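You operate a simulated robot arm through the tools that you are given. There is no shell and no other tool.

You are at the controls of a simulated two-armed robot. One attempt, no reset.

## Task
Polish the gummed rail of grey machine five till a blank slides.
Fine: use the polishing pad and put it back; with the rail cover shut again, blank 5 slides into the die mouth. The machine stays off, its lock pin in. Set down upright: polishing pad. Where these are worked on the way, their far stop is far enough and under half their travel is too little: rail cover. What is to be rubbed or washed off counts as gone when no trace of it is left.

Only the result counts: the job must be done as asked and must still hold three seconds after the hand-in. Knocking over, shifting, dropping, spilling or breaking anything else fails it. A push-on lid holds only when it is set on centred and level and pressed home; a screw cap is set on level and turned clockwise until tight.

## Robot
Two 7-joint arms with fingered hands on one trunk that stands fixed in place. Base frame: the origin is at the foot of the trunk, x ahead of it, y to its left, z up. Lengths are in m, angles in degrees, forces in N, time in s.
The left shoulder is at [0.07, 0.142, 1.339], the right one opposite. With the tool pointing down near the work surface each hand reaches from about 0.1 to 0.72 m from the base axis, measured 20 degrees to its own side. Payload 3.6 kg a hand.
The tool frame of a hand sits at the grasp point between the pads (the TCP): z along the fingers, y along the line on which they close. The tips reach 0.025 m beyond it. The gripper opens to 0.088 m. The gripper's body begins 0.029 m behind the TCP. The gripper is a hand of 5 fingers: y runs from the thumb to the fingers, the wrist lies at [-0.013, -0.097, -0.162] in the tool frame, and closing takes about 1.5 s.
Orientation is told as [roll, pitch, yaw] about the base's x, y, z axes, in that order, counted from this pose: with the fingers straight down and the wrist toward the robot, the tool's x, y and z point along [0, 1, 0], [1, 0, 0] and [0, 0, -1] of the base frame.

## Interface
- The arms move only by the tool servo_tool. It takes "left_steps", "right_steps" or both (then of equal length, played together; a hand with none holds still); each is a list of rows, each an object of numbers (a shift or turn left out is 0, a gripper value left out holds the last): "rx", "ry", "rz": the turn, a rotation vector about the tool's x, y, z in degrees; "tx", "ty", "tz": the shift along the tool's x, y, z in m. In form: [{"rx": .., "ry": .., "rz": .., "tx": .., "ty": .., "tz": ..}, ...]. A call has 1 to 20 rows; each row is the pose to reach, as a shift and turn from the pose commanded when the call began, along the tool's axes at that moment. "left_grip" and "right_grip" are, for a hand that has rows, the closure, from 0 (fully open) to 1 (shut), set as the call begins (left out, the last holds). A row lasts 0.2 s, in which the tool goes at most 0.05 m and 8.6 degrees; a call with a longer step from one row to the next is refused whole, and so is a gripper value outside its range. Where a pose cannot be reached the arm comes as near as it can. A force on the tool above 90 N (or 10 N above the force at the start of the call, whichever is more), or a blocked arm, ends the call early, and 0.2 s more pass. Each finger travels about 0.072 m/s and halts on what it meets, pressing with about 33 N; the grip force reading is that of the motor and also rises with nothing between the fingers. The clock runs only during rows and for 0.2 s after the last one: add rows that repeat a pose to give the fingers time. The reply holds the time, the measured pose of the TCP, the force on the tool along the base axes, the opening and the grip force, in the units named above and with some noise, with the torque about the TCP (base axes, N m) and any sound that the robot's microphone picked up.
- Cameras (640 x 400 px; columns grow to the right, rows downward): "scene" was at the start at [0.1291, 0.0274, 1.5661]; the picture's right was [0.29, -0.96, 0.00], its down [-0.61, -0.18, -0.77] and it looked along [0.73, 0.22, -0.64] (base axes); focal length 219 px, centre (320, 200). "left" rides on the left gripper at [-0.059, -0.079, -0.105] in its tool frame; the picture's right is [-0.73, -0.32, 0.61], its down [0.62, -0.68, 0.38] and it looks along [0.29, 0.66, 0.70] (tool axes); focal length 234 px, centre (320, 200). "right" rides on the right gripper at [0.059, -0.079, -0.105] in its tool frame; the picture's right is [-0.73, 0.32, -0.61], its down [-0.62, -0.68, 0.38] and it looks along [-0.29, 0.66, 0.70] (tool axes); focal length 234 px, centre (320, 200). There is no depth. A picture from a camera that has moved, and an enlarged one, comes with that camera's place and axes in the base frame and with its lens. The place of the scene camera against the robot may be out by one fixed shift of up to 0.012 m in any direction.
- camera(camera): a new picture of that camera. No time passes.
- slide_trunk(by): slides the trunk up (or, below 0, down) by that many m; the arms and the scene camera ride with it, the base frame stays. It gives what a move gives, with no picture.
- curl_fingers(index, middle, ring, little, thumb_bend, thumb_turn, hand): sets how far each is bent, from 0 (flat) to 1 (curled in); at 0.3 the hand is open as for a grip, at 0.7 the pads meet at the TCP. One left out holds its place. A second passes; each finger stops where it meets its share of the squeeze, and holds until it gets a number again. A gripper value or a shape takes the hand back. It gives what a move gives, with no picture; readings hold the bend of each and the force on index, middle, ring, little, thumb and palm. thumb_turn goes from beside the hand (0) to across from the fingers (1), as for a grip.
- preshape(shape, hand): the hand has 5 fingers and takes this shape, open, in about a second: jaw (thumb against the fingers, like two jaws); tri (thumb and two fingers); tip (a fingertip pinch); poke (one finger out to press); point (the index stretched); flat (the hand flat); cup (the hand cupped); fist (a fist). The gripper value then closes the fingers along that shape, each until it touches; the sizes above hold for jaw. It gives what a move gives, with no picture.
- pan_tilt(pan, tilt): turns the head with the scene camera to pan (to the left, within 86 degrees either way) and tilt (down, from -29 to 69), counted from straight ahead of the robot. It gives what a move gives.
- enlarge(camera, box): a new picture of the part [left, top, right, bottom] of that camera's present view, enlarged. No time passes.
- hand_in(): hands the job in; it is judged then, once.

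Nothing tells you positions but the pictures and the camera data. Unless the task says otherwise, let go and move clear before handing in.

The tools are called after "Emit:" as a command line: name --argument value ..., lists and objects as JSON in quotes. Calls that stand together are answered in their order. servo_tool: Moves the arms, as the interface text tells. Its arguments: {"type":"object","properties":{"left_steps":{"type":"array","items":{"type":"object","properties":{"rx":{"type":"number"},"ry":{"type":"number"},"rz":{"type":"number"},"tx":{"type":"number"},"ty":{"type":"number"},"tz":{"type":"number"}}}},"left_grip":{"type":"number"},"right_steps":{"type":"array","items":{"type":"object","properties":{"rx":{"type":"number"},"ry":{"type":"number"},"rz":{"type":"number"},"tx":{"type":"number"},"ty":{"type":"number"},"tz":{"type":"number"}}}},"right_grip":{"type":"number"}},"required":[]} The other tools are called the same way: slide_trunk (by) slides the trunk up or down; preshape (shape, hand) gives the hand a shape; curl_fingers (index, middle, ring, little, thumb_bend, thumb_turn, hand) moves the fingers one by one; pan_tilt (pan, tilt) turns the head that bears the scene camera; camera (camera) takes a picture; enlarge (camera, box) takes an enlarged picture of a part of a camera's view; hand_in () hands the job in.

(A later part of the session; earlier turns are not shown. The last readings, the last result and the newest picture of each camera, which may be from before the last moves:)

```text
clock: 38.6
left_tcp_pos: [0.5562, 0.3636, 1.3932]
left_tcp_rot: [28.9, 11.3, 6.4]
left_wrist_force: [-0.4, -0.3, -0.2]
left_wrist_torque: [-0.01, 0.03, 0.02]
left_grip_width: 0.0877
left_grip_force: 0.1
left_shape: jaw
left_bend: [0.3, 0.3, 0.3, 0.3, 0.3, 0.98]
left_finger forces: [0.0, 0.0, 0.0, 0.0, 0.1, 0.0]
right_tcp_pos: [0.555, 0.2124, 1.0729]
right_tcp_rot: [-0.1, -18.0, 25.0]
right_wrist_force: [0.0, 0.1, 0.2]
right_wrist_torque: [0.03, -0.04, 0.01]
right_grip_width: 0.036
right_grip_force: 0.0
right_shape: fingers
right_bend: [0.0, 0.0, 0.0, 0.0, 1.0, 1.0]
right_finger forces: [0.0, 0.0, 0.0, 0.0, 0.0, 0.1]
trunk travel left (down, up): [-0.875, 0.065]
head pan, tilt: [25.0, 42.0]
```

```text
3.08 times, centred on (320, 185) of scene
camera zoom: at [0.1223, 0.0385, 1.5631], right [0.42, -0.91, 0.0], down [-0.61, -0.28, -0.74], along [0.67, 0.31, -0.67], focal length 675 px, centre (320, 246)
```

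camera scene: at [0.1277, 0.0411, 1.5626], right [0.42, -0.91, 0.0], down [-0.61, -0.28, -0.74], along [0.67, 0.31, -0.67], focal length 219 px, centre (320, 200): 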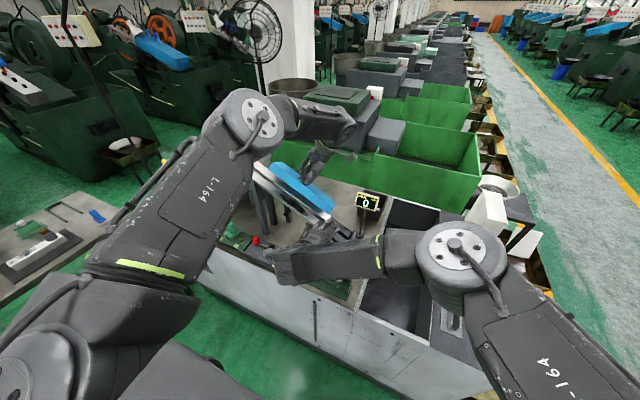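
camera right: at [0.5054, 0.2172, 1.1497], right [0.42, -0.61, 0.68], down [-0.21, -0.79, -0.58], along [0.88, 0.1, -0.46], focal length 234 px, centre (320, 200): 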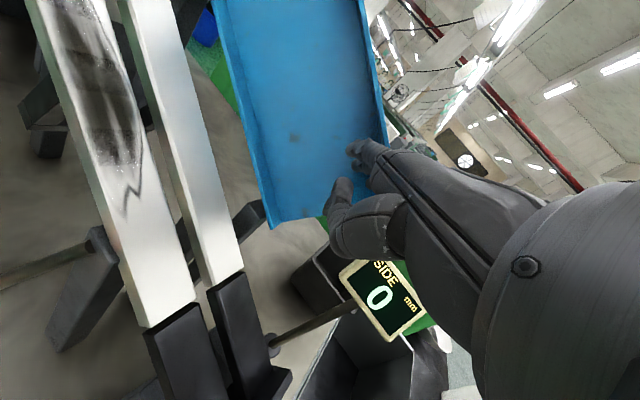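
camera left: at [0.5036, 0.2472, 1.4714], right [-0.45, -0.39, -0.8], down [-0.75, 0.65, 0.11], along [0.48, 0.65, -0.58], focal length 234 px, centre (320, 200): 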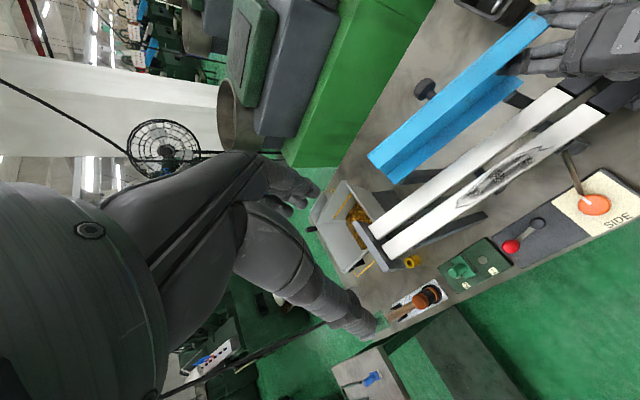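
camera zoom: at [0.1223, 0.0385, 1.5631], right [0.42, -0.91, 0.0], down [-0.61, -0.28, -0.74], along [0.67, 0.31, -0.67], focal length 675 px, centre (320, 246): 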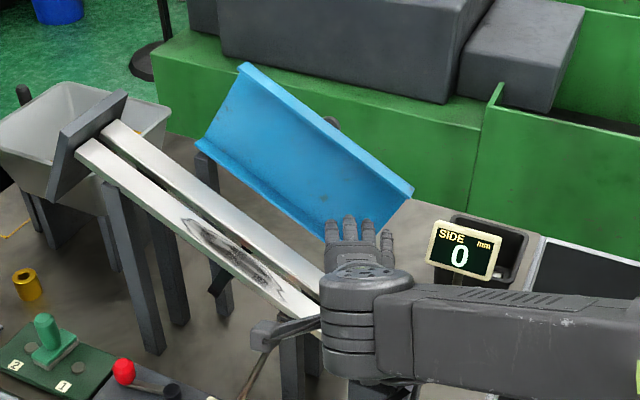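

The cover stays open by itself at about 112°. I withdraw the right hand up and to the right.

Emit:
servo_tool --right_steps '[{"tx": -0.0048, "ty": -0.0003, "tz": -0.0421}, {"tx": -0.0097, "ty": -0.0006, "tz": -0.0843}, {"tx": -0.039, "ty": -0.0243, "tz": -0.113}, {"tx": -0.0686, "ty": -0.048, "tz": -0.1418}, {"tx": -0.098, "ty": -0.0716, "tz": -0.1705}, {"tx": -0.1275, "ty": -0.0953, "tz": -0.1993}, {"tx": -0.157, "ty": -0.119, "tz": -0.228}]'

Emit:
camera --camera "scene"

Emit:
enlarge --camera "scene" --box '[240, 130, 380, 260]'

```text
clock: 40.2
left_tcp_pos: [0.5554, 0.36, 1.3927]
left_tcp_rot: [29.2, 11.3, 6.4]
left_wrist_force: [-0.7, 0.1, 0.9]
left_wrist_torque: [0.01, -0.03, 0.02]
left_grip_width: 0.0879
left_grip_force: 0.1
left_shape: jaw
left_bend: [0.3, 0.3, 0.3, 0.3, 0.3, 0.98]
left_finger forces: [0.0, 0.1, 0.0, 0.0, 0.0, 0.0]
right_tcp_pos: [0.4506, -0.0144, 1.2509]
right_tcp_rot: [-0.1, -18.1, 24.9]
right_wrist_force: [1.3, -0.2, -0.1]
right_wrist_torque: [-0.03, -0.01, 0.0]
right_grip_width: 0.036
right_grip_force: 0.1
right_shape: fingers
right_bend: [0.0, 0.0, 0.0, 0.0, 1.0, 1.0]
right_finger forces: [0.0, 0.0, 0.1, 0.0, 0.0, 0.0]
trunk travel left (down, up): [-0.875, 0.065]
head pan, tilt: [25.0, 42.0]
```

```text
taken
camera scene: at [0.122, 0.0353, 1.5632], right [0.42, -0.91, 0.0], down [-0.61, -0.28, -0.74], along [0.67, 0.32, -0.67], focal length 219 px, centre (320, 200)
```

scene: 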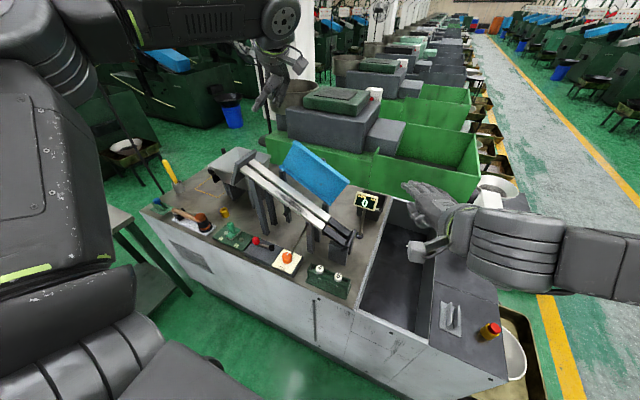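

```text
3.08 times, centred on (310, 195) of scene
camera zoom: at [0.122, 0.0353, 1.5632], right [0.42, -0.91, 0.0], down [-0.61, -0.28, -0.74], along [0.67, 0.32, -0.67], focal length 675 px, centre (351, 215)
```

zoom: 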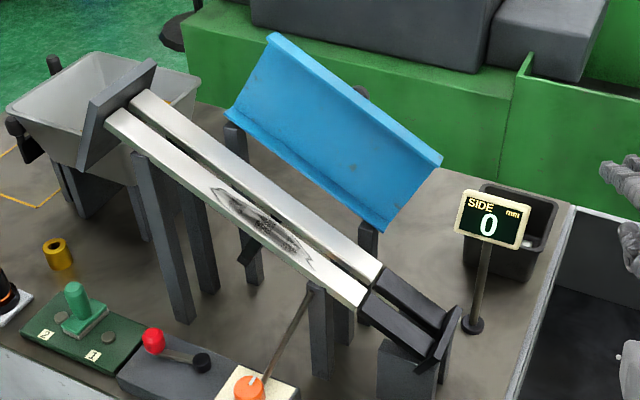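

The rail is fully exposed now; the gum sits on the front bar. I zoom close to map the patch.

Emit:
enlarge --camera "scene" --box '[265, 160, 325, 225]'

Emit:
camera --camera "left"

Emit:
enlarge --camera "left" --box '[440, 70, 620, 220]'

```text
6.15 times, centred on (295, 192) of scene
camera zoom: at [0.122, 0.0353, 1.5632], right [0.42, -0.91, 0.0], down [-0.61, -0.28, -0.74], along [0.67, 0.32, -0.67], focal length 1349 px, centre (474, 246)
```

zoom: 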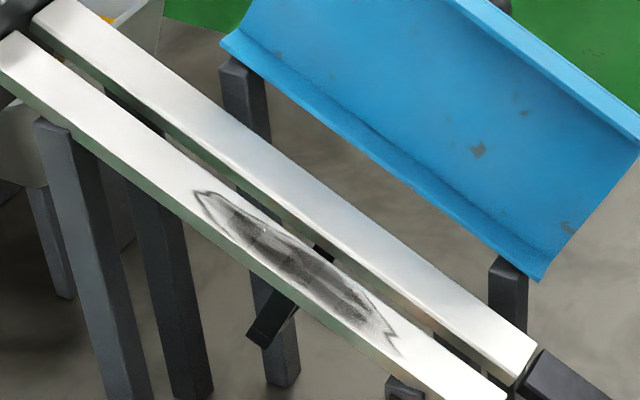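

```text
taken
camera left: at [0.5032, 0.2518, 1.4706], right [-0.45, -0.39, -0.8], down [-0.75, 0.65, 0.1], along [0.48, 0.65, -0.59], focal length 234 px, centre (320, 200)
```

left: 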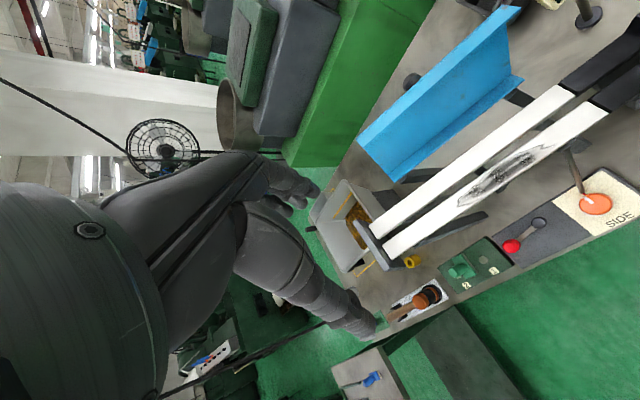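

```text
2.67 times, centred on (530, 145) of left
camera zoom: at [0.5032, 0.2518, 1.4706], right [-0.45, -0.39, -0.8], down [-0.75, 0.65, 0.1], along [0.48, 0.65, -0.59], focal length 624 px, centre (-240, 347)
```

zoom: 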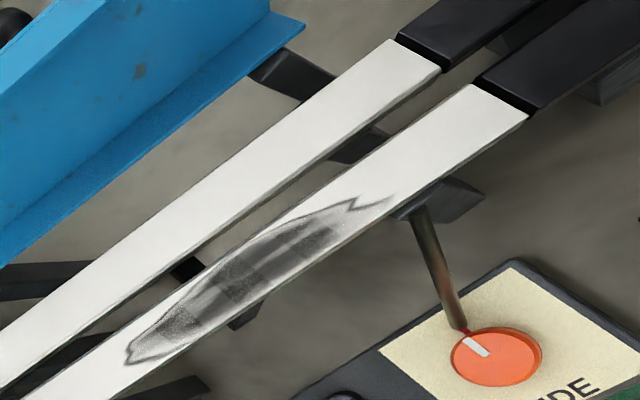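

The patch lies only on the front bar, centred near the middle of the rail. I take closer zooms of the rail's upper end to fix the rail plane accurately.

Emit:
enlarge --camera "left" --box '[340, 170, 480, 280]'

Emit:
enlarge --camera "left" --box '[430, 230, 520, 310]'

Emit:
camera --camera "right"

Emit:
enlarge --camera "scene" --box '[215, 140, 295, 200]'

```text
3.64 times, centred on (410, 225) of left
camera zoom: at [0.5032, 0.2518, 1.4706], right [-0.45, -0.39, -0.8], down [-0.75, 0.65, 0.1], along [0.48, 0.65, -0.59], focal length 852 px, centre (-7, 109)
```

zoom: 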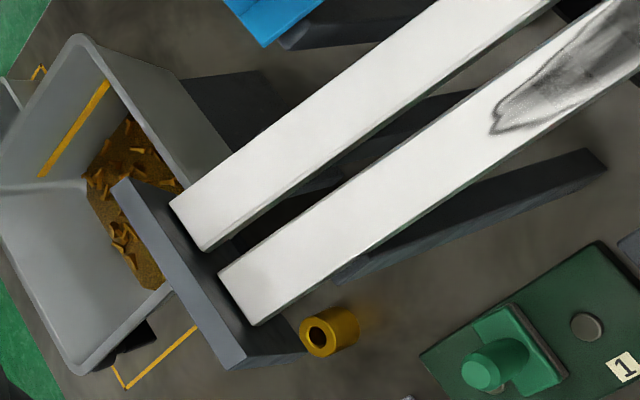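

```text
5.00 times, centred on (475, 270) of left
camera zoom: at [0.5032, 0.2518, 1.4706], right [-0.45, -0.39, -0.8], down [-0.75, 0.65, 0.1], along [0.48, 0.65, -0.59], focal length 1171 px, centre (-455, -150)
```

zoom: 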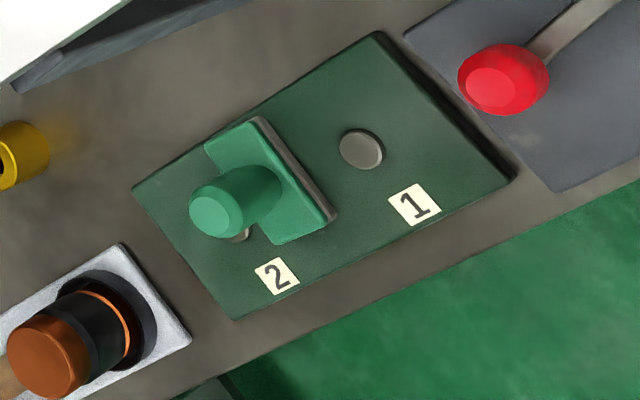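

```text
taken
camera right: at [0.3282, -0.0062, 1.3277], right [0.41, -0.61, 0.68], down [-0.22, -0.79, -0.58], along [0.88, 0.09, -0.46], focal length 234 px, centre (320, 200)
```

right: 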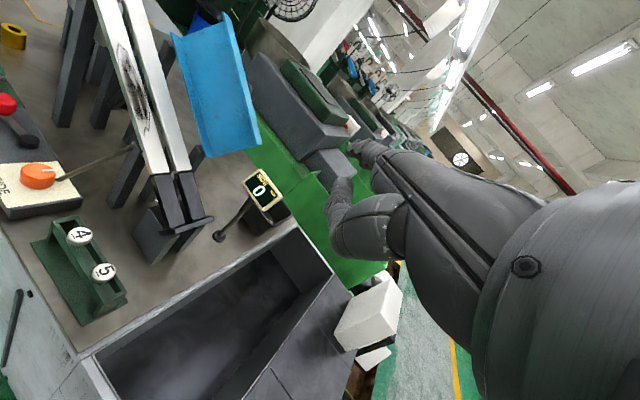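

```text
6.67 times, centred on (255, 170) of scene
camera zoom: at [0.122, 0.0353, 1.5632], right [0.42, -0.91, 0.0], down [-0.61, -0.28, -0.74], along [0.67, 0.32, -0.67], focal length 1462 px, centre (753, 400)
```

zoom: 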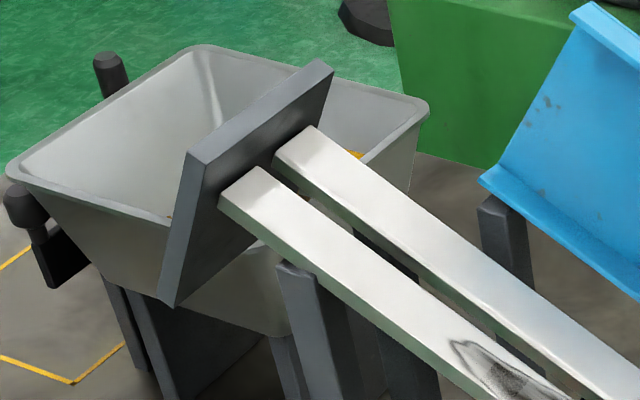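

I now know the rail: front bar x 0.565–0.594, gap centre x 0.601, top running from z 0.989 at y 0.232 to 1.146 at y 0.531 (27.7° slope); gum spans y 0.28–0.41. I set the left hand to a thumb-and-two-finger shape and move it upright toward the pad, keeping in front of the hopper.

Emit:
preshape --hand "left" --shape "tri"

Emit:
servo_tool --left_steps '[{"tx": 0.0128, "ty": -0.0203, "tz": 0.0235, "rx": -2.53, "ry": -5.68, "rz": 0.67}, {"tx": 0.0256, "ty": -0.0406, "tz": 0.047, "rx": -5.06, "ry": -11.36, "rz": 1.34}, {"tx": 0.0384, "ty": -0.0608, "tz": 0.0706, "rx": -7.59, "ry": -17.04, "rz": 2.02}, {"tx": 0.0512, "ty": -0.0811, "tz": 0.0941, "rx": -10.12, "ry": -22.72, "rz": 2.69}, {"tx": 0.064, "ty": -0.1014, "tz": 0.1176, "rx": -12.65, "ry": -28.4, "rz": 3.36}, {"tx": 0.0659, "ty": -0.0916, "tz": 0.1598, "rx": -12.65, "ry": -28.4, "rz": 3.36}, {"tx": 0.0679, "ty": -0.0819, "tz": 0.202, "rx": -12.65, "ry": -28.4, "rz": 3.36}, {"tx": 0.0698, "ty": -0.0721, "tz": 0.2443, "rx": -12.65, "ry": -28.4, "rz": 3.36}, {"tx": 0.0717, "ty": -0.0623, "tz": 0.2865, "rx": -12.65, "ry": -28.4, "rz": 3.36}, {"tx": 0.0737, "ty": -0.0526, "tz": 0.3287, "rx": -12.65, "ry": -28.4, "rz": 3.36}, {"tx": 0.0756, "ty": -0.0428, "tz": 0.3709, "rx": -12.65, "ry": -28.4, "rz": 3.36}]'

Emit:
camera --camera "left"

Emit:
camera --camera "scene"

```text
clock: 41.1
left_tcp_pos: [0.5583, 0.3641, 1.3914]
left_tcp_rot: [29.0, 11.4, 6.4]
left_wrist_force: [-0.8, 1.1, -0.1]
left_wrist_torque: [0.0, 0.04, 0.01]
left_grip_width: 0.0874
left_grip_force: 0.0
left_shape: tri
left_bend: [0.3, 0.3, 0.99, 0.99, 0.3, 0.98]
left_finger forces: [0.1, 0.1, 0.1, 0.0, 0.0, 0.1]
right_tcp_pos: [0.4524, -0.0099, 1.2512]
right_tcp_rot: [-0.1, -17.9, 24.9]
right_wrist_force: [0.5, 0.3, 0.1]
right_wrist_torque: [-0.02, 0.03, 0.0]
right_grip_width: 0.0362
right_grip_force: 0.0
right_shape: fingers
right_bend: [0.0, 0.0, 0.0, 0.0, 1.0, 1.0]
right_finger forces: [0.1, 0.0, 0.0, 0.1, 0.1, 0.1]
trunk travel left (down, up): [-0.875, 0.065]
head pan, tilt: [25.0, 42.0]
```

```text
clock: 43.5
left_tcp_pos: [0.4353, 0.601, 1.1144]
left_tcp_rot: [-0.2, 0.1, 0.0]
left_wrist_force: [0.0, 0.3, -0.1]
left_wrist_torque: [-0.02, 0.05, 0.02]
left_grip_width: 0.0878
left_grip_force: 0.0
left_shape: tri
left_bend: [0.3, 0.3, 0.99, 0.99, 0.3, 0.98]
left_finger forces: [0.1, 0.0, 0.1, 0.0, 0.1, 0.0]
left hand out of reach, approached as far as the arm can: row 5, 6
right_tcp_pos: [0.4529, -0.0098, 1.2496]
right_tcp_rot: [-0.1, -17.9, 25.0]
right_wrist_force: [0.7, 0.1, -0.2]
right_wrist_torque: [-0.01, -0.05, 0.0]
right_grip_width: 0.036
right_grip_force: 0.0
right_shape: fingers
right_bend: [0.0, 0.0, 0.0, 0.0, 1.0, 1.0]
right_finger forces: [0.0, 0.0, 0.0, 0.1, 0.0, 0.0]
trunk travel left (down, up): [-0.875, 0.065]
head pan, tilt: [25.0, 42.0]
```

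```text
taken
camera left: at [0.3556, 0.5421, 1.2198], right [-0.32, -0.73, -0.61], down [-0.68, 0.62, -0.38], along [0.66, 0.29, -0.7], focal length 234 px, centre (320, 200)
```

left: 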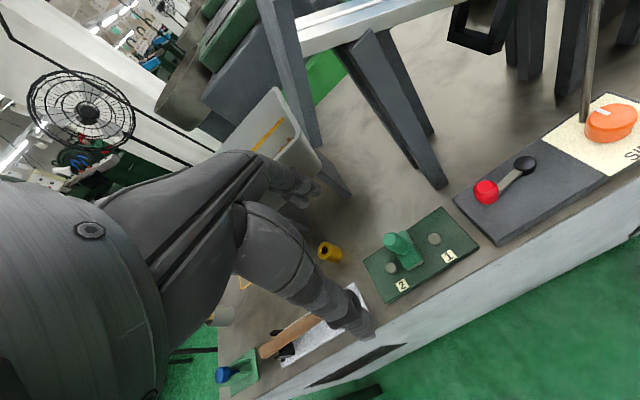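

```text
taken
camera scene: at [0.1246, 0.04, 1.5629], right [0.42, -0.91, 0.0], down [-0.61, -0.28, -0.74], along [0.67, 0.31, -0.67], focal length 219 px, centre (320, 200)
```

scene: 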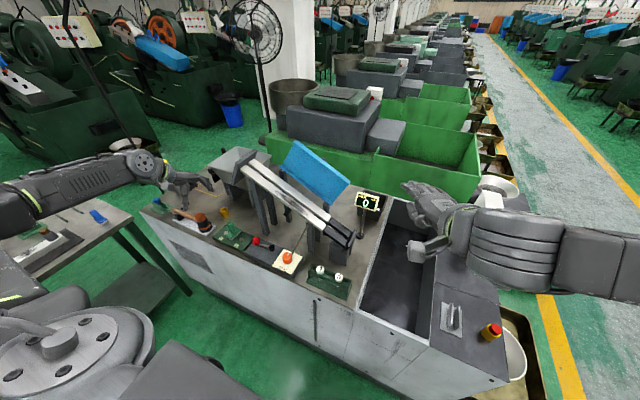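

The left hand is above and in front of the pad. I zoom in to refine the pad's exact position and angle from this new viewpoint.

Emit:
enlarge --camera "left" --box '[350, 195, 490, 310]'

Emit:
enlarge --camera "scene" --box '[150, 150, 260, 260]'

```text
3.48 times, centred on (420, 252) of left
camera zoom: at [0.3556, 0.5421, 1.2198], right [-0.32, -0.73, -0.61], down [-0.68, 0.62, -0.38], along [0.66, 0.29, -0.7], focal length 814 px, centre (-28, 17)
```

zoom: 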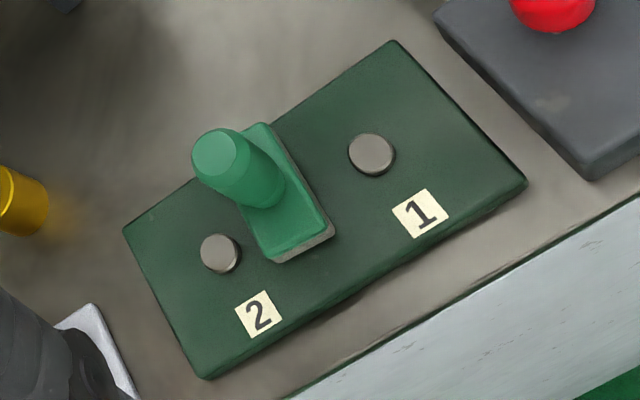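

```text
3.64 times, centred on (205, 205) of scene
camera zoom: at [0.1246, 0.04, 1.5629], right [0.42, -0.91, 0.0], down [-0.61, -0.28, -0.74], along [0.67, 0.31, -0.67], focal length 797 px, centre (738, 182)
```

zoom: 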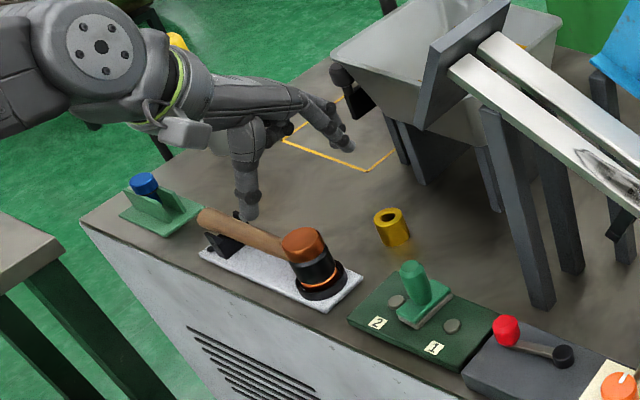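

The pad's handle is at (0.499, 0.595) with the base aligned to the axes (about 0.05 × 0.028 m). I lower and move forward to just above the handle.

Emit:
servo_tool --left_steps '[{"tz": 0.045}, {"tz": 0.09, "tx": -0.002}, {"tz": 0.115, "ty": 0.025, "tx": -0.004}, {"tz": 0.135, "ty": 0.05, "tx": -0.0055}, {"tz": 0.145, "ty": 0.062, "tx": -0.0055}]' --left_grip 0

Emit:
camera --camera "left"

Emit:
enlarge --camera "scene" --box '[150, 150, 260, 260]'

```text
clock: 44.8
left_tcp_pos: [0.4929, 0.5924, 0.9702]
left_tcp_rot: [-0.1, 0.2, 0.0]
left_wrist_force: [-0.7, -0.5, 0.4]
left_wrist_torque: [-0.02, -0.02, 0.02]
left_grip_width: 0.0877
left_grip_force: 0.0
left_shape: tri
left_bend: [0.3, 0.3, 0.99, 0.99, 0.3, 0.98]
left_finger forces: [0.1, 0.0, 0.0, 0.1, 0.0, 0.0]
right_tcp_pos: [0.4525, -0.01, 1.2504]
right_tcp_rot: [-0.2, -17.9, 25.0]
right_wrist_force: [0.0, 0.2, 0.0]
right_wrist_torque: [0.0, 0.0, 0.01]
right_grip_width: 0.0359
right_grip_force: 0.1
right_shape: fingers
right_bend: [0.0, 0.0, 0.0, 0.0, 1.0, 1.0]
right_finger forces: [0.1, 0.0, 0.1, 0.0, 0.1, 0.1]
trunk travel left (down, up): [-0.875, 0.065]
head pan, tilt: [25.0, 42.0]
```

```text
taken
camera left: at [0.4139, 0.5346, 1.0757], right [-0.32, -0.73, -0.6], down [-0.68, 0.62, -0.38], along [0.65, 0.29, -0.7], focal length 234 px, centre (320, 200)
```

left: 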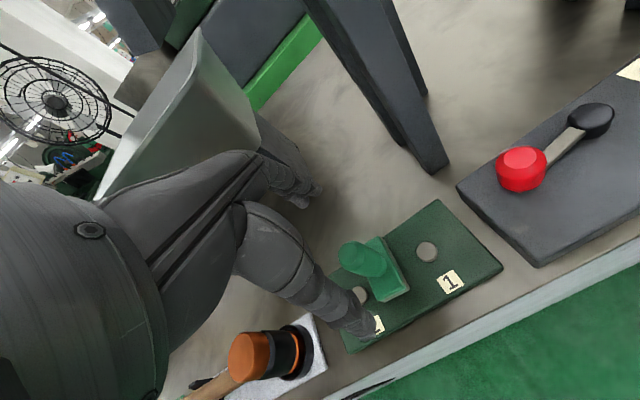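

```text
3.64 times, centred on (205, 205) of scene
camera zoom: at [0.124, 0.0389, 1.5629], right [0.42, -0.91, 0.0], down [-0.61, -0.28, -0.74], along [0.67, 0.31, -0.67], focal length 797 px, centre (738, 182)
```

zoom: 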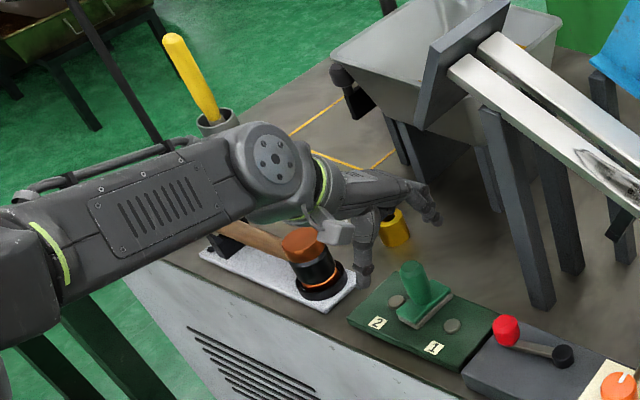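

The handle lines up with the grasp axis within a few millimetres. I make the small correction and go down over the handle, then close.

Emit:
servo_tool --left_steps '[{"tz": 0.025, "ty": 0.003, "tx": 0.002}, {"tz": 0.045, "ty": 0.005, "tx": 0.003}, {"tz": 0.06, "ty": 0.005, "tx": 0.003}, {"tz": 0.067, "ty": 0.005, "tx": 0.003}]'

Emit:
camera --camera "left"

Emit:
enlarge --camera "scene" --box '[170, 180, 260, 270]'

```text
clock: 45.8
left_tcp_pos: [0.4973, 0.5965, 0.9047]
left_tcp_rot: [-0.1, 0.2, 0.0]
left_wrist_force: [-0.3, -0.3, 0.4]
left_wrist_torque: [-0.03, 0.07, 0.02]
left_grip_width: 0.0879
left_grip_force: 0.1
left_shape: tri
left_bend: [0.3, 0.3, 0.99, 0.99, 0.3, 0.98]
left_finger forces: [0.1, 0.1, 0.0, 0.0, 0.0, 0.0]
right_tcp_pos: [0.4511, -0.0099, 1.2503]
right_tcp_rot: [0.0, -17.9, 24.9]
right_wrist_force: [0.0, 0.6, -1.1]
right_wrist_torque: [0.01, 0.0, -0.03]
right_grip_width: 0.0361
right_grip_force: 0.1
right_shape: fingers
right_bend: [0.0, 0.0, 0.0, 0.0, 1.0, 1.0]
right_finger forces: [0.0, 0.0, 0.0, 0.1, 0.1, 0.0]
trunk travel left (down, up): [-0.875, 0.065]
head pan, tilt: [25.0, 42.0]
```

```text
taken
camera left: at [0.419, 0.5376, 1.0109], right [-0.32, -0.73, -0.6], down [-0.68, 0.62, -0.38], along [0.65, 0.29, -0.7], focal length 234 px, centre (320, 200)
```

left: 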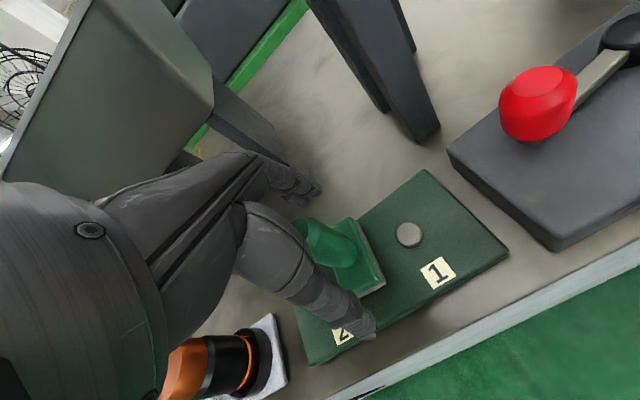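

```text
4.44 times, centred on (215, 225) of scene
camera zoom: at [0.1238, 0.0384, 1.563], right [0.42, -0.91, 0.0], down [-0.61, -0.28, -0.74], along [0.67, 0.31, -0.67], focal length 975 px, centre (787, 89)
```

zoom: 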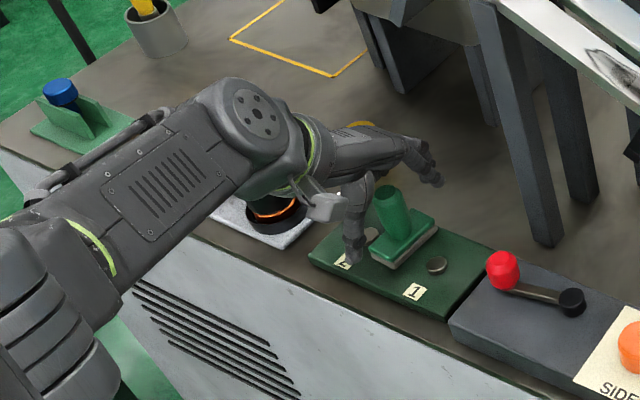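

The handle is between thumb and fingers at the grasp point. I close on it.

Emit:
servo_tool --left_steps '[{"tz": 0}, {"tz": 0}, {"tz": 0}, {"tz": 0}, {"tz": 0}, {"tz": 0}, {"tz": 0}, {"tz": 0}]' --left_grip 1

Emit:
camera --camera "left"

Emit:
enlarge --camera "scene" --box '[170, 180, 260, 270]'

```text
clock: 47.5
left_tcp_pos: [0.4973, 0.5957, 0.9057]
left_tcp_rot: [-0.1, 0.1, 0.0]
left_wrist_force: [0.4, 0.0, -0.3]
left_wrist_torque: [0.03, -0.04, -0.02]
left_grip_width: 0.0163
left_grip_force: 33.5
left_shape: tri
left_bend: [0.73, 0.58, 1.0, 1.0, 0.75, 1.0]
left_finger forces: [12.3, 16.6, 0.0, 0.0, 27.4, 0.0]
right_tcp_pos: [0.4525, -0.0111, 1.2504]
right_tcp_rot: [-0.1, -17.9, 24.9]
right_wrist_force: [0.8, 0.1, 0.1]
right_wrist_torque: [-0.02, -0.01, 0.0]
right_grip_width: 0.0359
right_grip_force: 0.2
right_shape: fingers
right_bend: [0.0, 0.0, 0.0, 0.0, 1.0, 1.0]
right_finger forces: [0.0, 0.0, 0.1, 0.0, 0.1, 0.1]
trunk travel left (down, up): [-0.875, 0.065]
head pan, tilt: [25.0, 42.0]
```

```text
taken
camera left: at [0.4191, 0.5376, 1.0111], right [-0.32, -0.73, -0.61], down [-0.68, 0.62, -0.38], along [0.66, 0.29, -0.7], focal length 234 px, centre (320, 200)
```

left: 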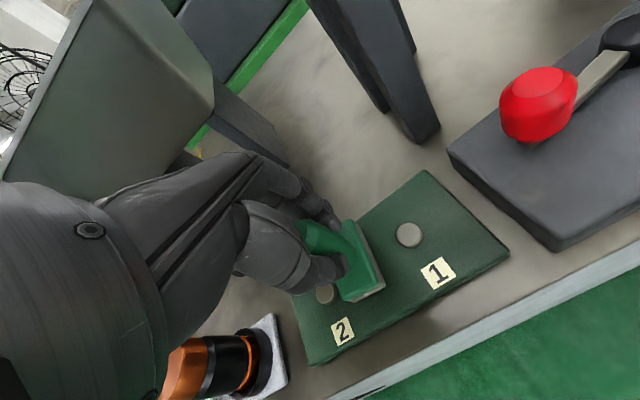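

```text
4.44 times, centred on (215, 225) of scene
camera zoom: at [0.1235, 0.0386, 1.563], right [0.42, -0.91, 0.0], down [-0.61, -0.28, -0.74], along [0.67, 0.31, -0.67], focal length 975 px, centre (787, 89)
```

zoom: 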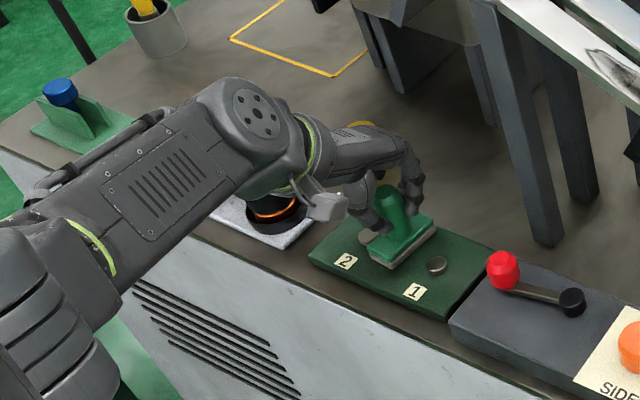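

The handle is held firmly by thumb, index and middle. I lift the pad slightly first to check that it comes cleanly.

Emit:
servo_tool --left_steps '[{"tz": -0.015}, {"tz": -0.03}, {"tz": -0.06}]'

Emit:
camera --camera "left"

Emit:
enlarge --camera "scene" --box '[170, 170, 260, 260]'

```text
clock: 48.4
left_tcp_pos: [0.4958, 0.5974, 0.9658]
left_tcp_rot: [-0.1, 0.2, 0.0]
left_wrist_force: [0.1, -0.3, 0.0]
left_wrist_torque: [0.02, 0.03, 0.02]
left_grip_width: 0.0163
left_grip_force: 33.7
left_shape: tri
left_bend: [0.73, 0.58, 1.0, 1.0, 0.75, 1.0]
left_finger forces: [12.2, 16.8, 0.0, 0.0, 27.5, 0.0]
right_tcp_pos: [0.4508, -0.011, 1.2514]
right_tcp_rot: [-0.1, -18.0, 24.9]
right_wrist_force: [-0.4, 0.1, 1.0]
right_wrist_torque: [-0.03, 0.0, -0.01]
right_grip_width: 0.036
right_grip_force: 0.1
right_shape: fingers
right_bend: [0.0, 0.0, 0.0, 0.0, 1.0, 1.0]
right_finger forces: [0.1, 0.0, 0.1, 0.1, 0.1, 0.1]
trunk travel left (down, up): [-0.875, 0.065]
head pan, tilt: [25.0, 42.0]
```

```text
taken
camera left: at [0.4167, 0.5379, 1.0714], right [-0.32, -0.73, -0.61], down [-0.68, 0.62, -0.38], along [0.66, 0.29, -0.7], focal length 234 px, centre (320, 200)
```

left: 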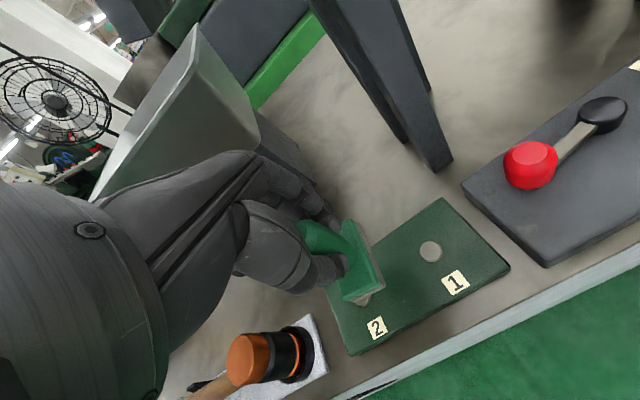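

```text
4.44 times, centred on (215, 215) of scene
camera zoom: at [0.1226, 0.0384, 1.563], right [0.42, -0.91, 0.0], down [-0.61, -0.28, -0.74], along [0.67, 0.31, -0.67], focal length 975 px, centre (787, 133)
```

zoom: 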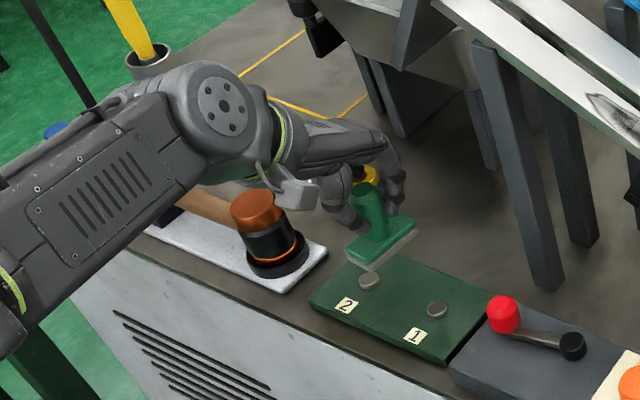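

The pad lifted cleanly and the tray and discs stayed. I carry it up in front of the hopper, tilting it to match the rail slope, to a point above the upper part of the gummed bar.

Emit:
servo_tool --left_steps '[{"ty": -0.03, "tz": -0.035}, {"ty": -0.05, "tz": -0.08}, {"ty": -0.05, "tz": -0.125, "tx": -0.015}, {"ty": -0.05, "tz": -0.165, "tx": -0.04}, {"ty": -0.045, "tz": -0.195, "tx": -0.075, "ry": 5}, {"ty": -0.04, "tz": -0.215, "tx": -0.115, "ry": 11}, {"ty": -0.02, "tz": -0.23, "tx": -0.155, "ry": 17}, {"ty": 0.01, "tz": -0.235, "tx": -0.185, "ry": 23}, {"ty": 0.045, "tz": -0.23, "tx": -0.205, "ry": 27.65}, {"ty": 0.075, "tz": -0.22, "tx": -0.21, "ry": 27.65}]'

Emit:
camera --camera "left"

Emit:
camera --camera "scene"

Emit:
enlarge --camera "scene" --box '[220, 120, 350, 240]'

```text
clock: 50.5
left_tcp_pos: [0.5739, 0.3864, 1.1868]
left_tcp_rot: [27.6, 0.2, 0.0]
left_wrist_force: [-0.2, -0.4, -1.1]
left_wrist_torque: [-0.01, 0.04, 0.0]
left_grip_width: 0.0154
left_grip_force: 32.9
left_shape: tri
left_bend: [0.73, 0.57, 1.0, 1.0, 0.76, 1.0]
left_finger forces: [11.9, 19.0, 0.0, 0.0, 25.8, 0.0]
right_tcp_pos: [0.4529, -0.012, 1.2507]
right_tcp_rot: [0.1, -17.9, 24.9]
right_wrist_force: [0.7, 0.4, -0.1]
right_wrist_torque: [-0.01, 0.02, -0.01]
right_grip_width: 0.036
right_grip_force: 0.1
right_shape: fingers
right_bend: [0.0, 0.0, 0.0, 0.0, 1.0, 1.0]
right_finger forces: [0.1, 0.0, 0.0, 0.0, 0.0, 0.0]
trunk travel left (down, up): [-0.875, 0.065]
head pan, tilt: [25.0, 42.0]
```

```text
taken
camera left: at [0.4965, 0.2856, 1.2525], right [-0.32, -0.36, -0.87], down [-0.68, 0.73, -0.05], along [0.65, 0.58, -0.48], focal length 234 px, centre (320, 200)
```

left: 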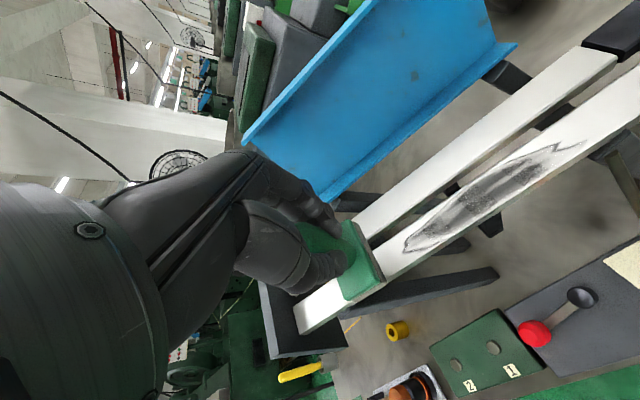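

```text
taken
camera scene: at [0.1252, 0.0377, 1.5629], right [0.42, -0.91, 0.0], down [-0.61, -0.28, -0.74], along [0.67, 0.31, -0.67], focal length 219 px, centre (320, 200)
```

scene: 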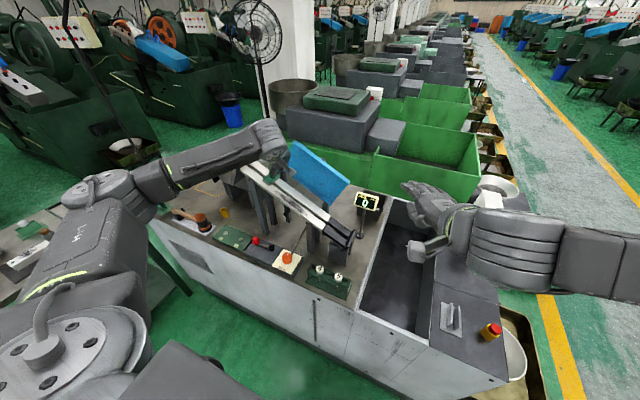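

```text
3.33 times, centred on (285, 180) of scene
camera zoom: at [0.1252, 0.0377, 1.5629], right [0.42, -0.91, 0.0], down [-0.61, -0.28, -0.74], along [0.67, 0.31, -0.67], focal length 731 px, centre (437, 267)
```

zoom: 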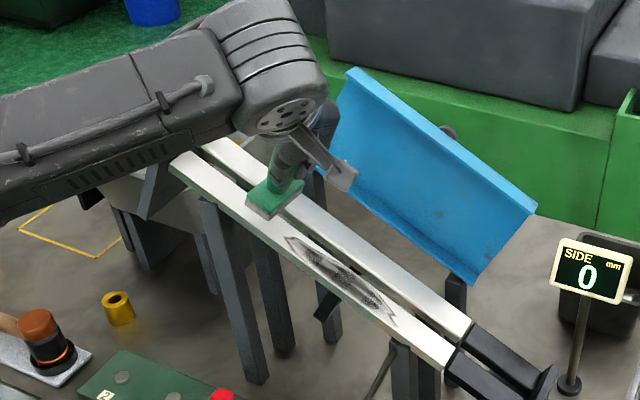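

The pad is held level with the rail, about 5.5 cm above it. I zoom in to check its lateral alignment over the front bar before lowering.

Emit:
enlarge --camera "left" --box '[270, 190, 430, 340]'

Emit:
enlarge --camera "right" --box '[60, 0, 260, 180]'

```text
2.67 times, centred on (350, 265) of left
camera zoom: at [0.4965, 0.2856, 1.2525], right [-0.32, -0.36, -0.87], down [-0.68, 0.73, -0.05], along [0.65, 0.58, -0.48], focal length 624 px, centre (240, 27)
```

zoom: 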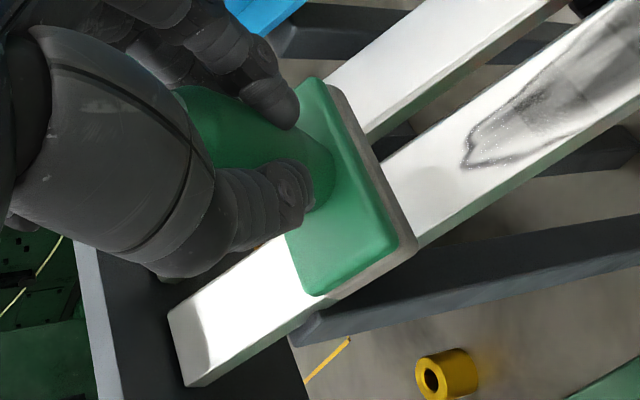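

```text
2.22 times, centred on (160, 90) of right
camera zoom: at [0.3312, -0.0036, 1.3268], right [0.42, -0.61, 0.68], down [-0.22, -0.79, -0.57], along [0.88, 0.09, -0.46], focal length 520 px, centre (676, 444)
```

zoom: 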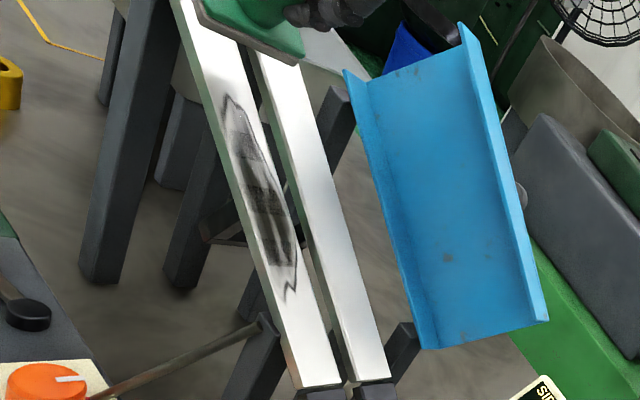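

The right camera confirms the gum spans y 0.28–0.417 on the front bar and the rail plane estimate holds. I lower the pad to just above the bar, beyond the upper end of the patch.

Emit:
servo_tool --left_steps '[{"tz": 0.02, "ty": 0.004}, {"tz": 0.038, "ty": 0.008}, {"tz": 0.047, "ty": 0.008}]'

Emit:
enlarge --camera "right" --box '[60, 0, 260, 180]'

Emit:
enlarge --camera "scene" --box '[240, 140, 330, 225]'

```text
clock: 51.4
left_tcp_pos: [0.5778, 0.4019, 1.1488]
left_tcp_rot: [27.7, -0.5, -0.1]
left_wrist_force: [2.3, -12.0, 20.1]
left_wrist_torque: [0.07, -0.24, -0.11]
left_grip_width: 0.0175
left_grip_force: 32.5
left_shape: tri
left_bend: [0.74, 0.54, 1.0, 1.0, 0.78, 1.0]
left_finger forces: [14.3, 24.2, 0.1, 0.1, 27.1, 0.1]
right_tcp_pos: [0.4484, -0.0168, 1.2527]
right_tcp_rot: [0.2, -18.2, 24.9]
right_wrist_force: [0.1, 0.4, 0.0]
right_wrist_torque: [-0.01, -0.02, -0.03]
right_grip_width: 0.0358
right_grip_force: 0.0
right_shape: fingers
right_bend: [0.0, 0.0, 0.0, 0.0, 1.0, 1.0]
right_finger forces: [0.0, 0.2, 0.0, 0.1, 0.0, 0.1]
trunk travel left (down, up): [-0.875, 0.065]
head pan, tilt: [25.0, 42.0]
```

```text
2.22 times, centred on (160, 90) of right
camera zoom: at [0.3263, -0.0093, 1.3284], right [0.41, -0.61, 0.68], down [-0.22, -0.79, -0.58], along [0.88, 0.09, -0.46], focal length 520 px, centre (676, 444)
```

zoom: 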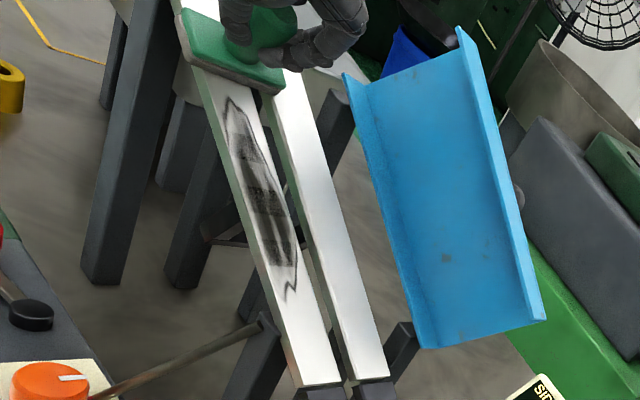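

```text
4.71 times, centred on (285, 182) of scene
camera zoom: at [0.1195, 0.0308, 1.5639], right [0.42, -0.91, 0.0], down [-0.6, -0.28, -0.75], along [0.68, 0.32, -0.67], focal length 1032 px, centre (485, 282)
```

zoom: 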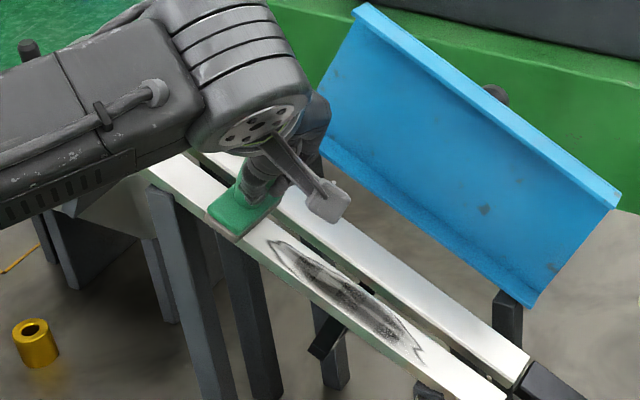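

The pad has touched down with about 23 N normal to the rail. I now stroke down along the bar over the whole patch.

Emit:
servo_tool --left_steps '[{"tx": -0.02, "tz": -0.002}, {"tx": -0.04, "tz": -0.002}, {"tx": -0.06, "tz": -0.002}, {"tx": -0.08, "tz": -0.002}, {"tx": -0.1, "tz": -0.002}, {"tx": -0.12, "tz": -0.002}, {"tx": -0.14, "tz": -0.002}, {"tx": -0.16, "tz": -0.002}, {"tx": -0.175, "tz": -0.002}]'

Emit:
enlarge --camera "right" --box '[60, 0, 260, 180]'

Emit:
enlarge --camera "scene" --box '[240, 140, 330, 225]'

```text
clock: 53.4
left_tcp_pos: [0.578, 0.2502, 1.0662]
left_tcp_rot: [27.7, -0.1, 0.0]
left_wrist_force: [-0.3, -5.2, 20.4]
left_wrist_torque: [0.26, -0.24, -0.06]
left_grip_width: 0.0183
left_grip_force: 32.9
left_shape: tri
left_bend: [0.74, 0.52, 1.0, 1.0, 0.79, 1.0]
left_finger forces: [8.7, 25.5, 3.6, 0.0, 26.6, 0.1]
right_tcp_pos: [0.4477, -0.0141, 1.252]
right_tcp_rot: [0.1, -18.1, 24.9]
right_wrist_force: [0.0, -0.5, 0.9]
right_wrist_torque: [0.01, -0.02, -0.01]
right_grip_width: 0.036
right_grip_force: 0.0
right_shape: fingers
right_bend: [0.0, 0.0, 0.0, 0.0, 1.0, 1.0]
right_finger forces: [0.0, 0.0, 0.0, 0.0, 0.1, 0.0]
trunk travel left (down, up): [-0.875, 0.065]
head pan, tilt: [25.0, 42.0]
```

```text
2.22 times, centred on (160, 90) of right
camera zoom: at [0.3262, -0.0067, 1.3282], right [0.41, -0.61, 0.68], down [-0.22, -0.79, -0.58], along [0.89, 0.09, -0.46], focal length 520 px, centre (676, 444)
```

zoom: 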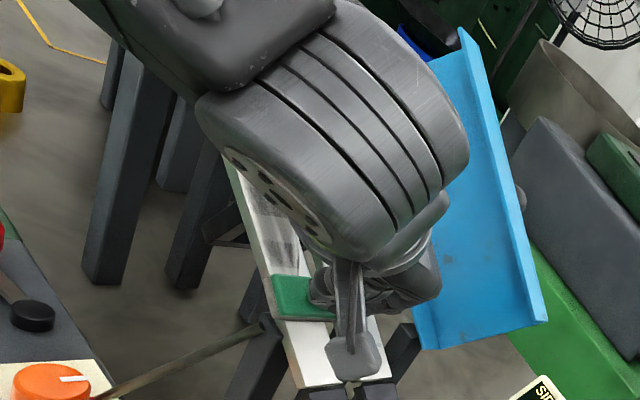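

```text
4.71 times, centred on (285, 182) of scene
camera zoom: at [0.1193, 0.0342, 1.5635], right [0.42, -0.91, 0.0], down [-0.6, -0.28, -0.75], along [0.68, 0.32, -0.67], focal length 1032 px, centre (485, 282)
```

zoom: 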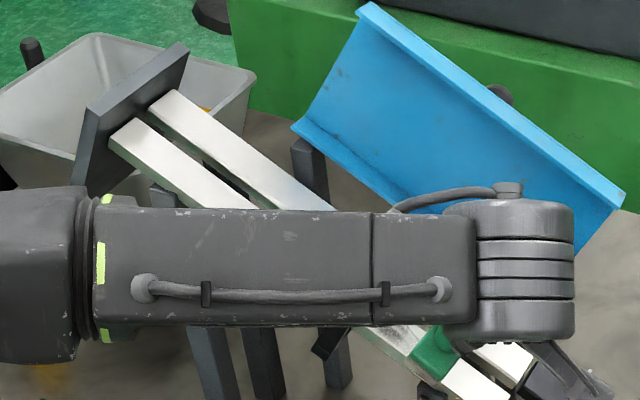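

The gum is already paler after one pass. I continue with several up-and-down strokes over the full patch.

Emit:
servo_tool --left_steps '[{"tx": 0.04}, {"tx": 0.08}, {"tx": 0.12}, {"tx": 0.16}, {"tx": 0.12}, {"tx": 0.08}, {"tx": 0.04}, {"tx": 0.0}, {"tx": 0.04}, {"tx": 0.08}, {"tx": 0.12}, {"tx": 0.16}, {"tx": 0.12}, {"tx": 0.08}, {"tx": 0.04}, {"tx": 0.0}, {"tx": 0.04}, {"tx": 0.08}, {"tx": 0.12}, {"tx": 0.165}]'

Emit:
enlarge --camera "right" --box '[60, 0, 260, 180]'

Emit:
enlarge --camera "scene" --box '[240, 140, 330, 225]'

```text
clock: 57.5
left_tcp_pos: [0.5817, 0.3983, 1.1383]
left_tcp_rot: [27.5, 0.0, 0.0]
left_wrist_force: [-0.1, -1.8, -0.1]
left_wrist_torque: [0.01, -0.03, -0.01]
left_grip_width: 0.0112
left_grip_force: 32.8
left_shape: tri
left_bend: [0.74, 0.73, 1.0, 1.0, 0.82, 1.0]
left_finger forces: [0.3, 10.5, 11.1, 0.0, 0.1, 0.1]
right_tcp_pos: [0.4511, -0.0089, 1.2514]
right_tcp_rot: [-0.1, -17.8, 24.9]
right_wrist_force: [-0.3, -0.2, 0.6]
right_wrist_torque: [0.0, 0.01, -0.01]
right_grip_width: 0.0358
right_grip_force: 0.1
right_shape: fingers
right_bend: [0.0, 0.0, 0.0, 0.0, 1.0, 1.0]
right_finger forces: [0.0, 0.0, 0.0, 0.0, 0.0, 0.1]
trunk travel left (down, up): [-0.875, 0.065]
head pan, tilt: [25.0, 42.0]
```

```text
2.22 times, centred on (160, 90) of right
camera zoom: at [0.3293, -0.0015, 1.3273], right [0.41, -0.61, 0.68], down [-0.22, -0.79, -0.57], along [0.88, 0.09, -0.46], focal length 520 px, centre (676, 444)
```

zoom: 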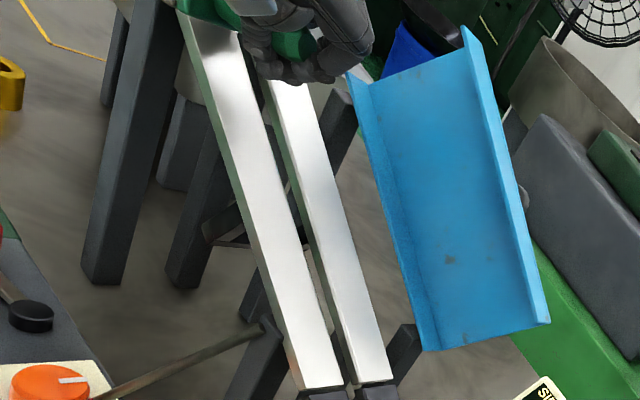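

```text
4.71 times, centred on (285, 182) of scene
camera zoom: at [0.1231, 0.0403, 1.563], right [0.42, -0.91, 0.0], down [-0.61, -0.28, -0.74], along [0.67, 0.31, -0.67], focal length 1032 px, centre (485, 282)
```

zoom: 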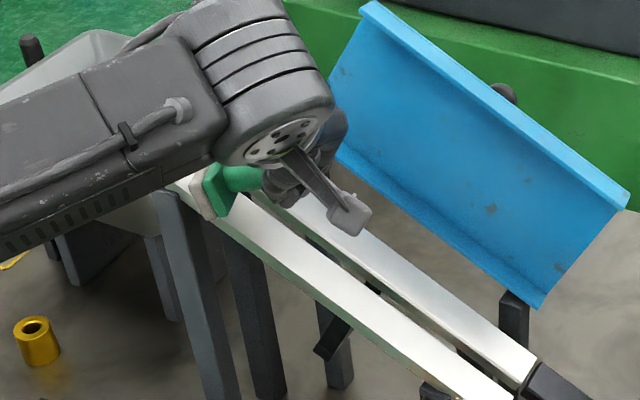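

The bar looks clean, but the pad has tipped over in my grip and is now loosely held. I hold still and look closely before doing anything.

Emit:
camera --camera "left"

Emit:
enlarge --camera "left" --box '[240, 150, 440, 330]'

Emit:
enlarge --camera "scene" --box '[260, 155, 320, 200]'

Emit:
enlarge --camera "right" --box '[90, 0, 190, 70]'

```text
taken
camera left: at [0.503, 0.2978, 1.2045], right [-0.32, -0.36, -0.87], down [-0.68, 0.73, -0.05], along [0.66, 0.58, -0.48], focal length 234 px, centre (320, 200)
```

left: 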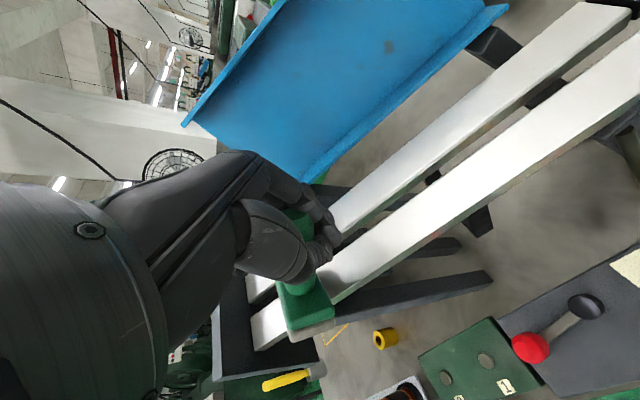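

```text
2.22 times, centred on (340, 240) of left
camera zoom: at [0.503, 0.2978, 1.2045], right [-0.32, -0.36, -0.87], down [-0.68, 0.73, -0.05], along [0.66, 0.58, -0.48], focal length 520 px, centre (276, 111)
```

zoom: 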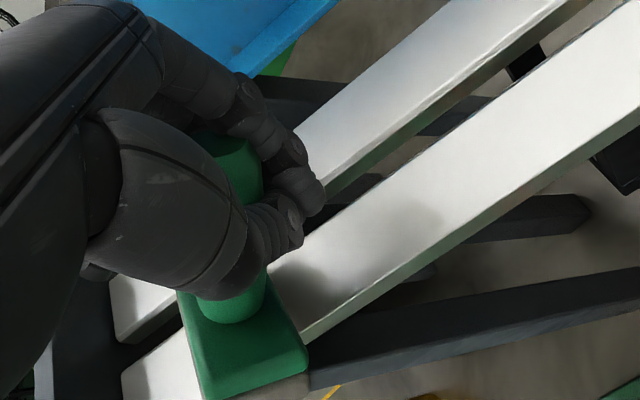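

```text
8.89 times, centred on (290, 178) of scene
camera zoom: at [0.1231, 0.0403, 1.563], right [0.42, -0.91, 0.0], down [-0.61, -0.28, -0.74], along [0.67, 0.31, -0.67], focal length 1949 px, centre (587, 400)
```

zoom: 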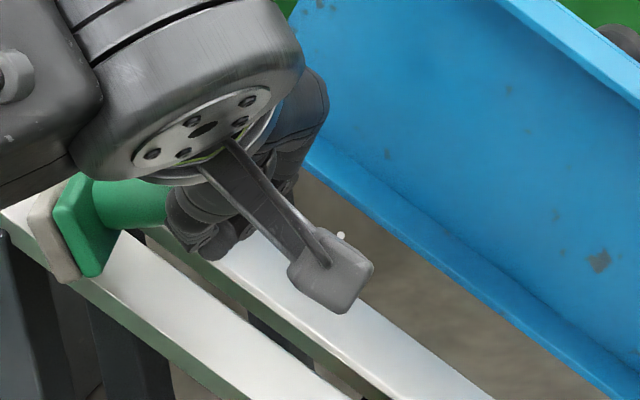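

```text
5.71 times, centred on (140, 35) of right
camera zoom: at [0.3293, -0.0015, 1.3273], right [0.41, -0.61, 0.68], down [-0.22, -0.79, -0.57], along [0.88, 0.09, -0.46], focal length 1338 px, centre (1349, 1143)
```

zoom: 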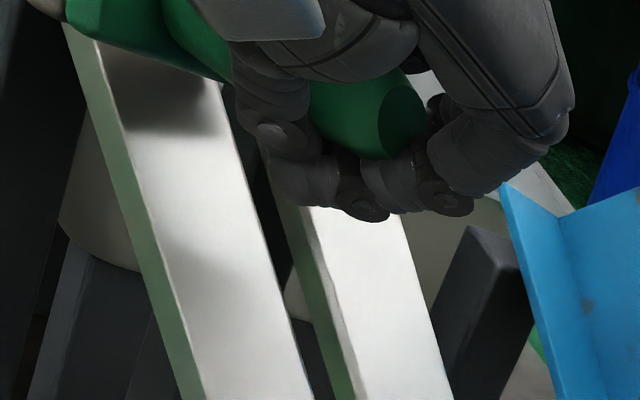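

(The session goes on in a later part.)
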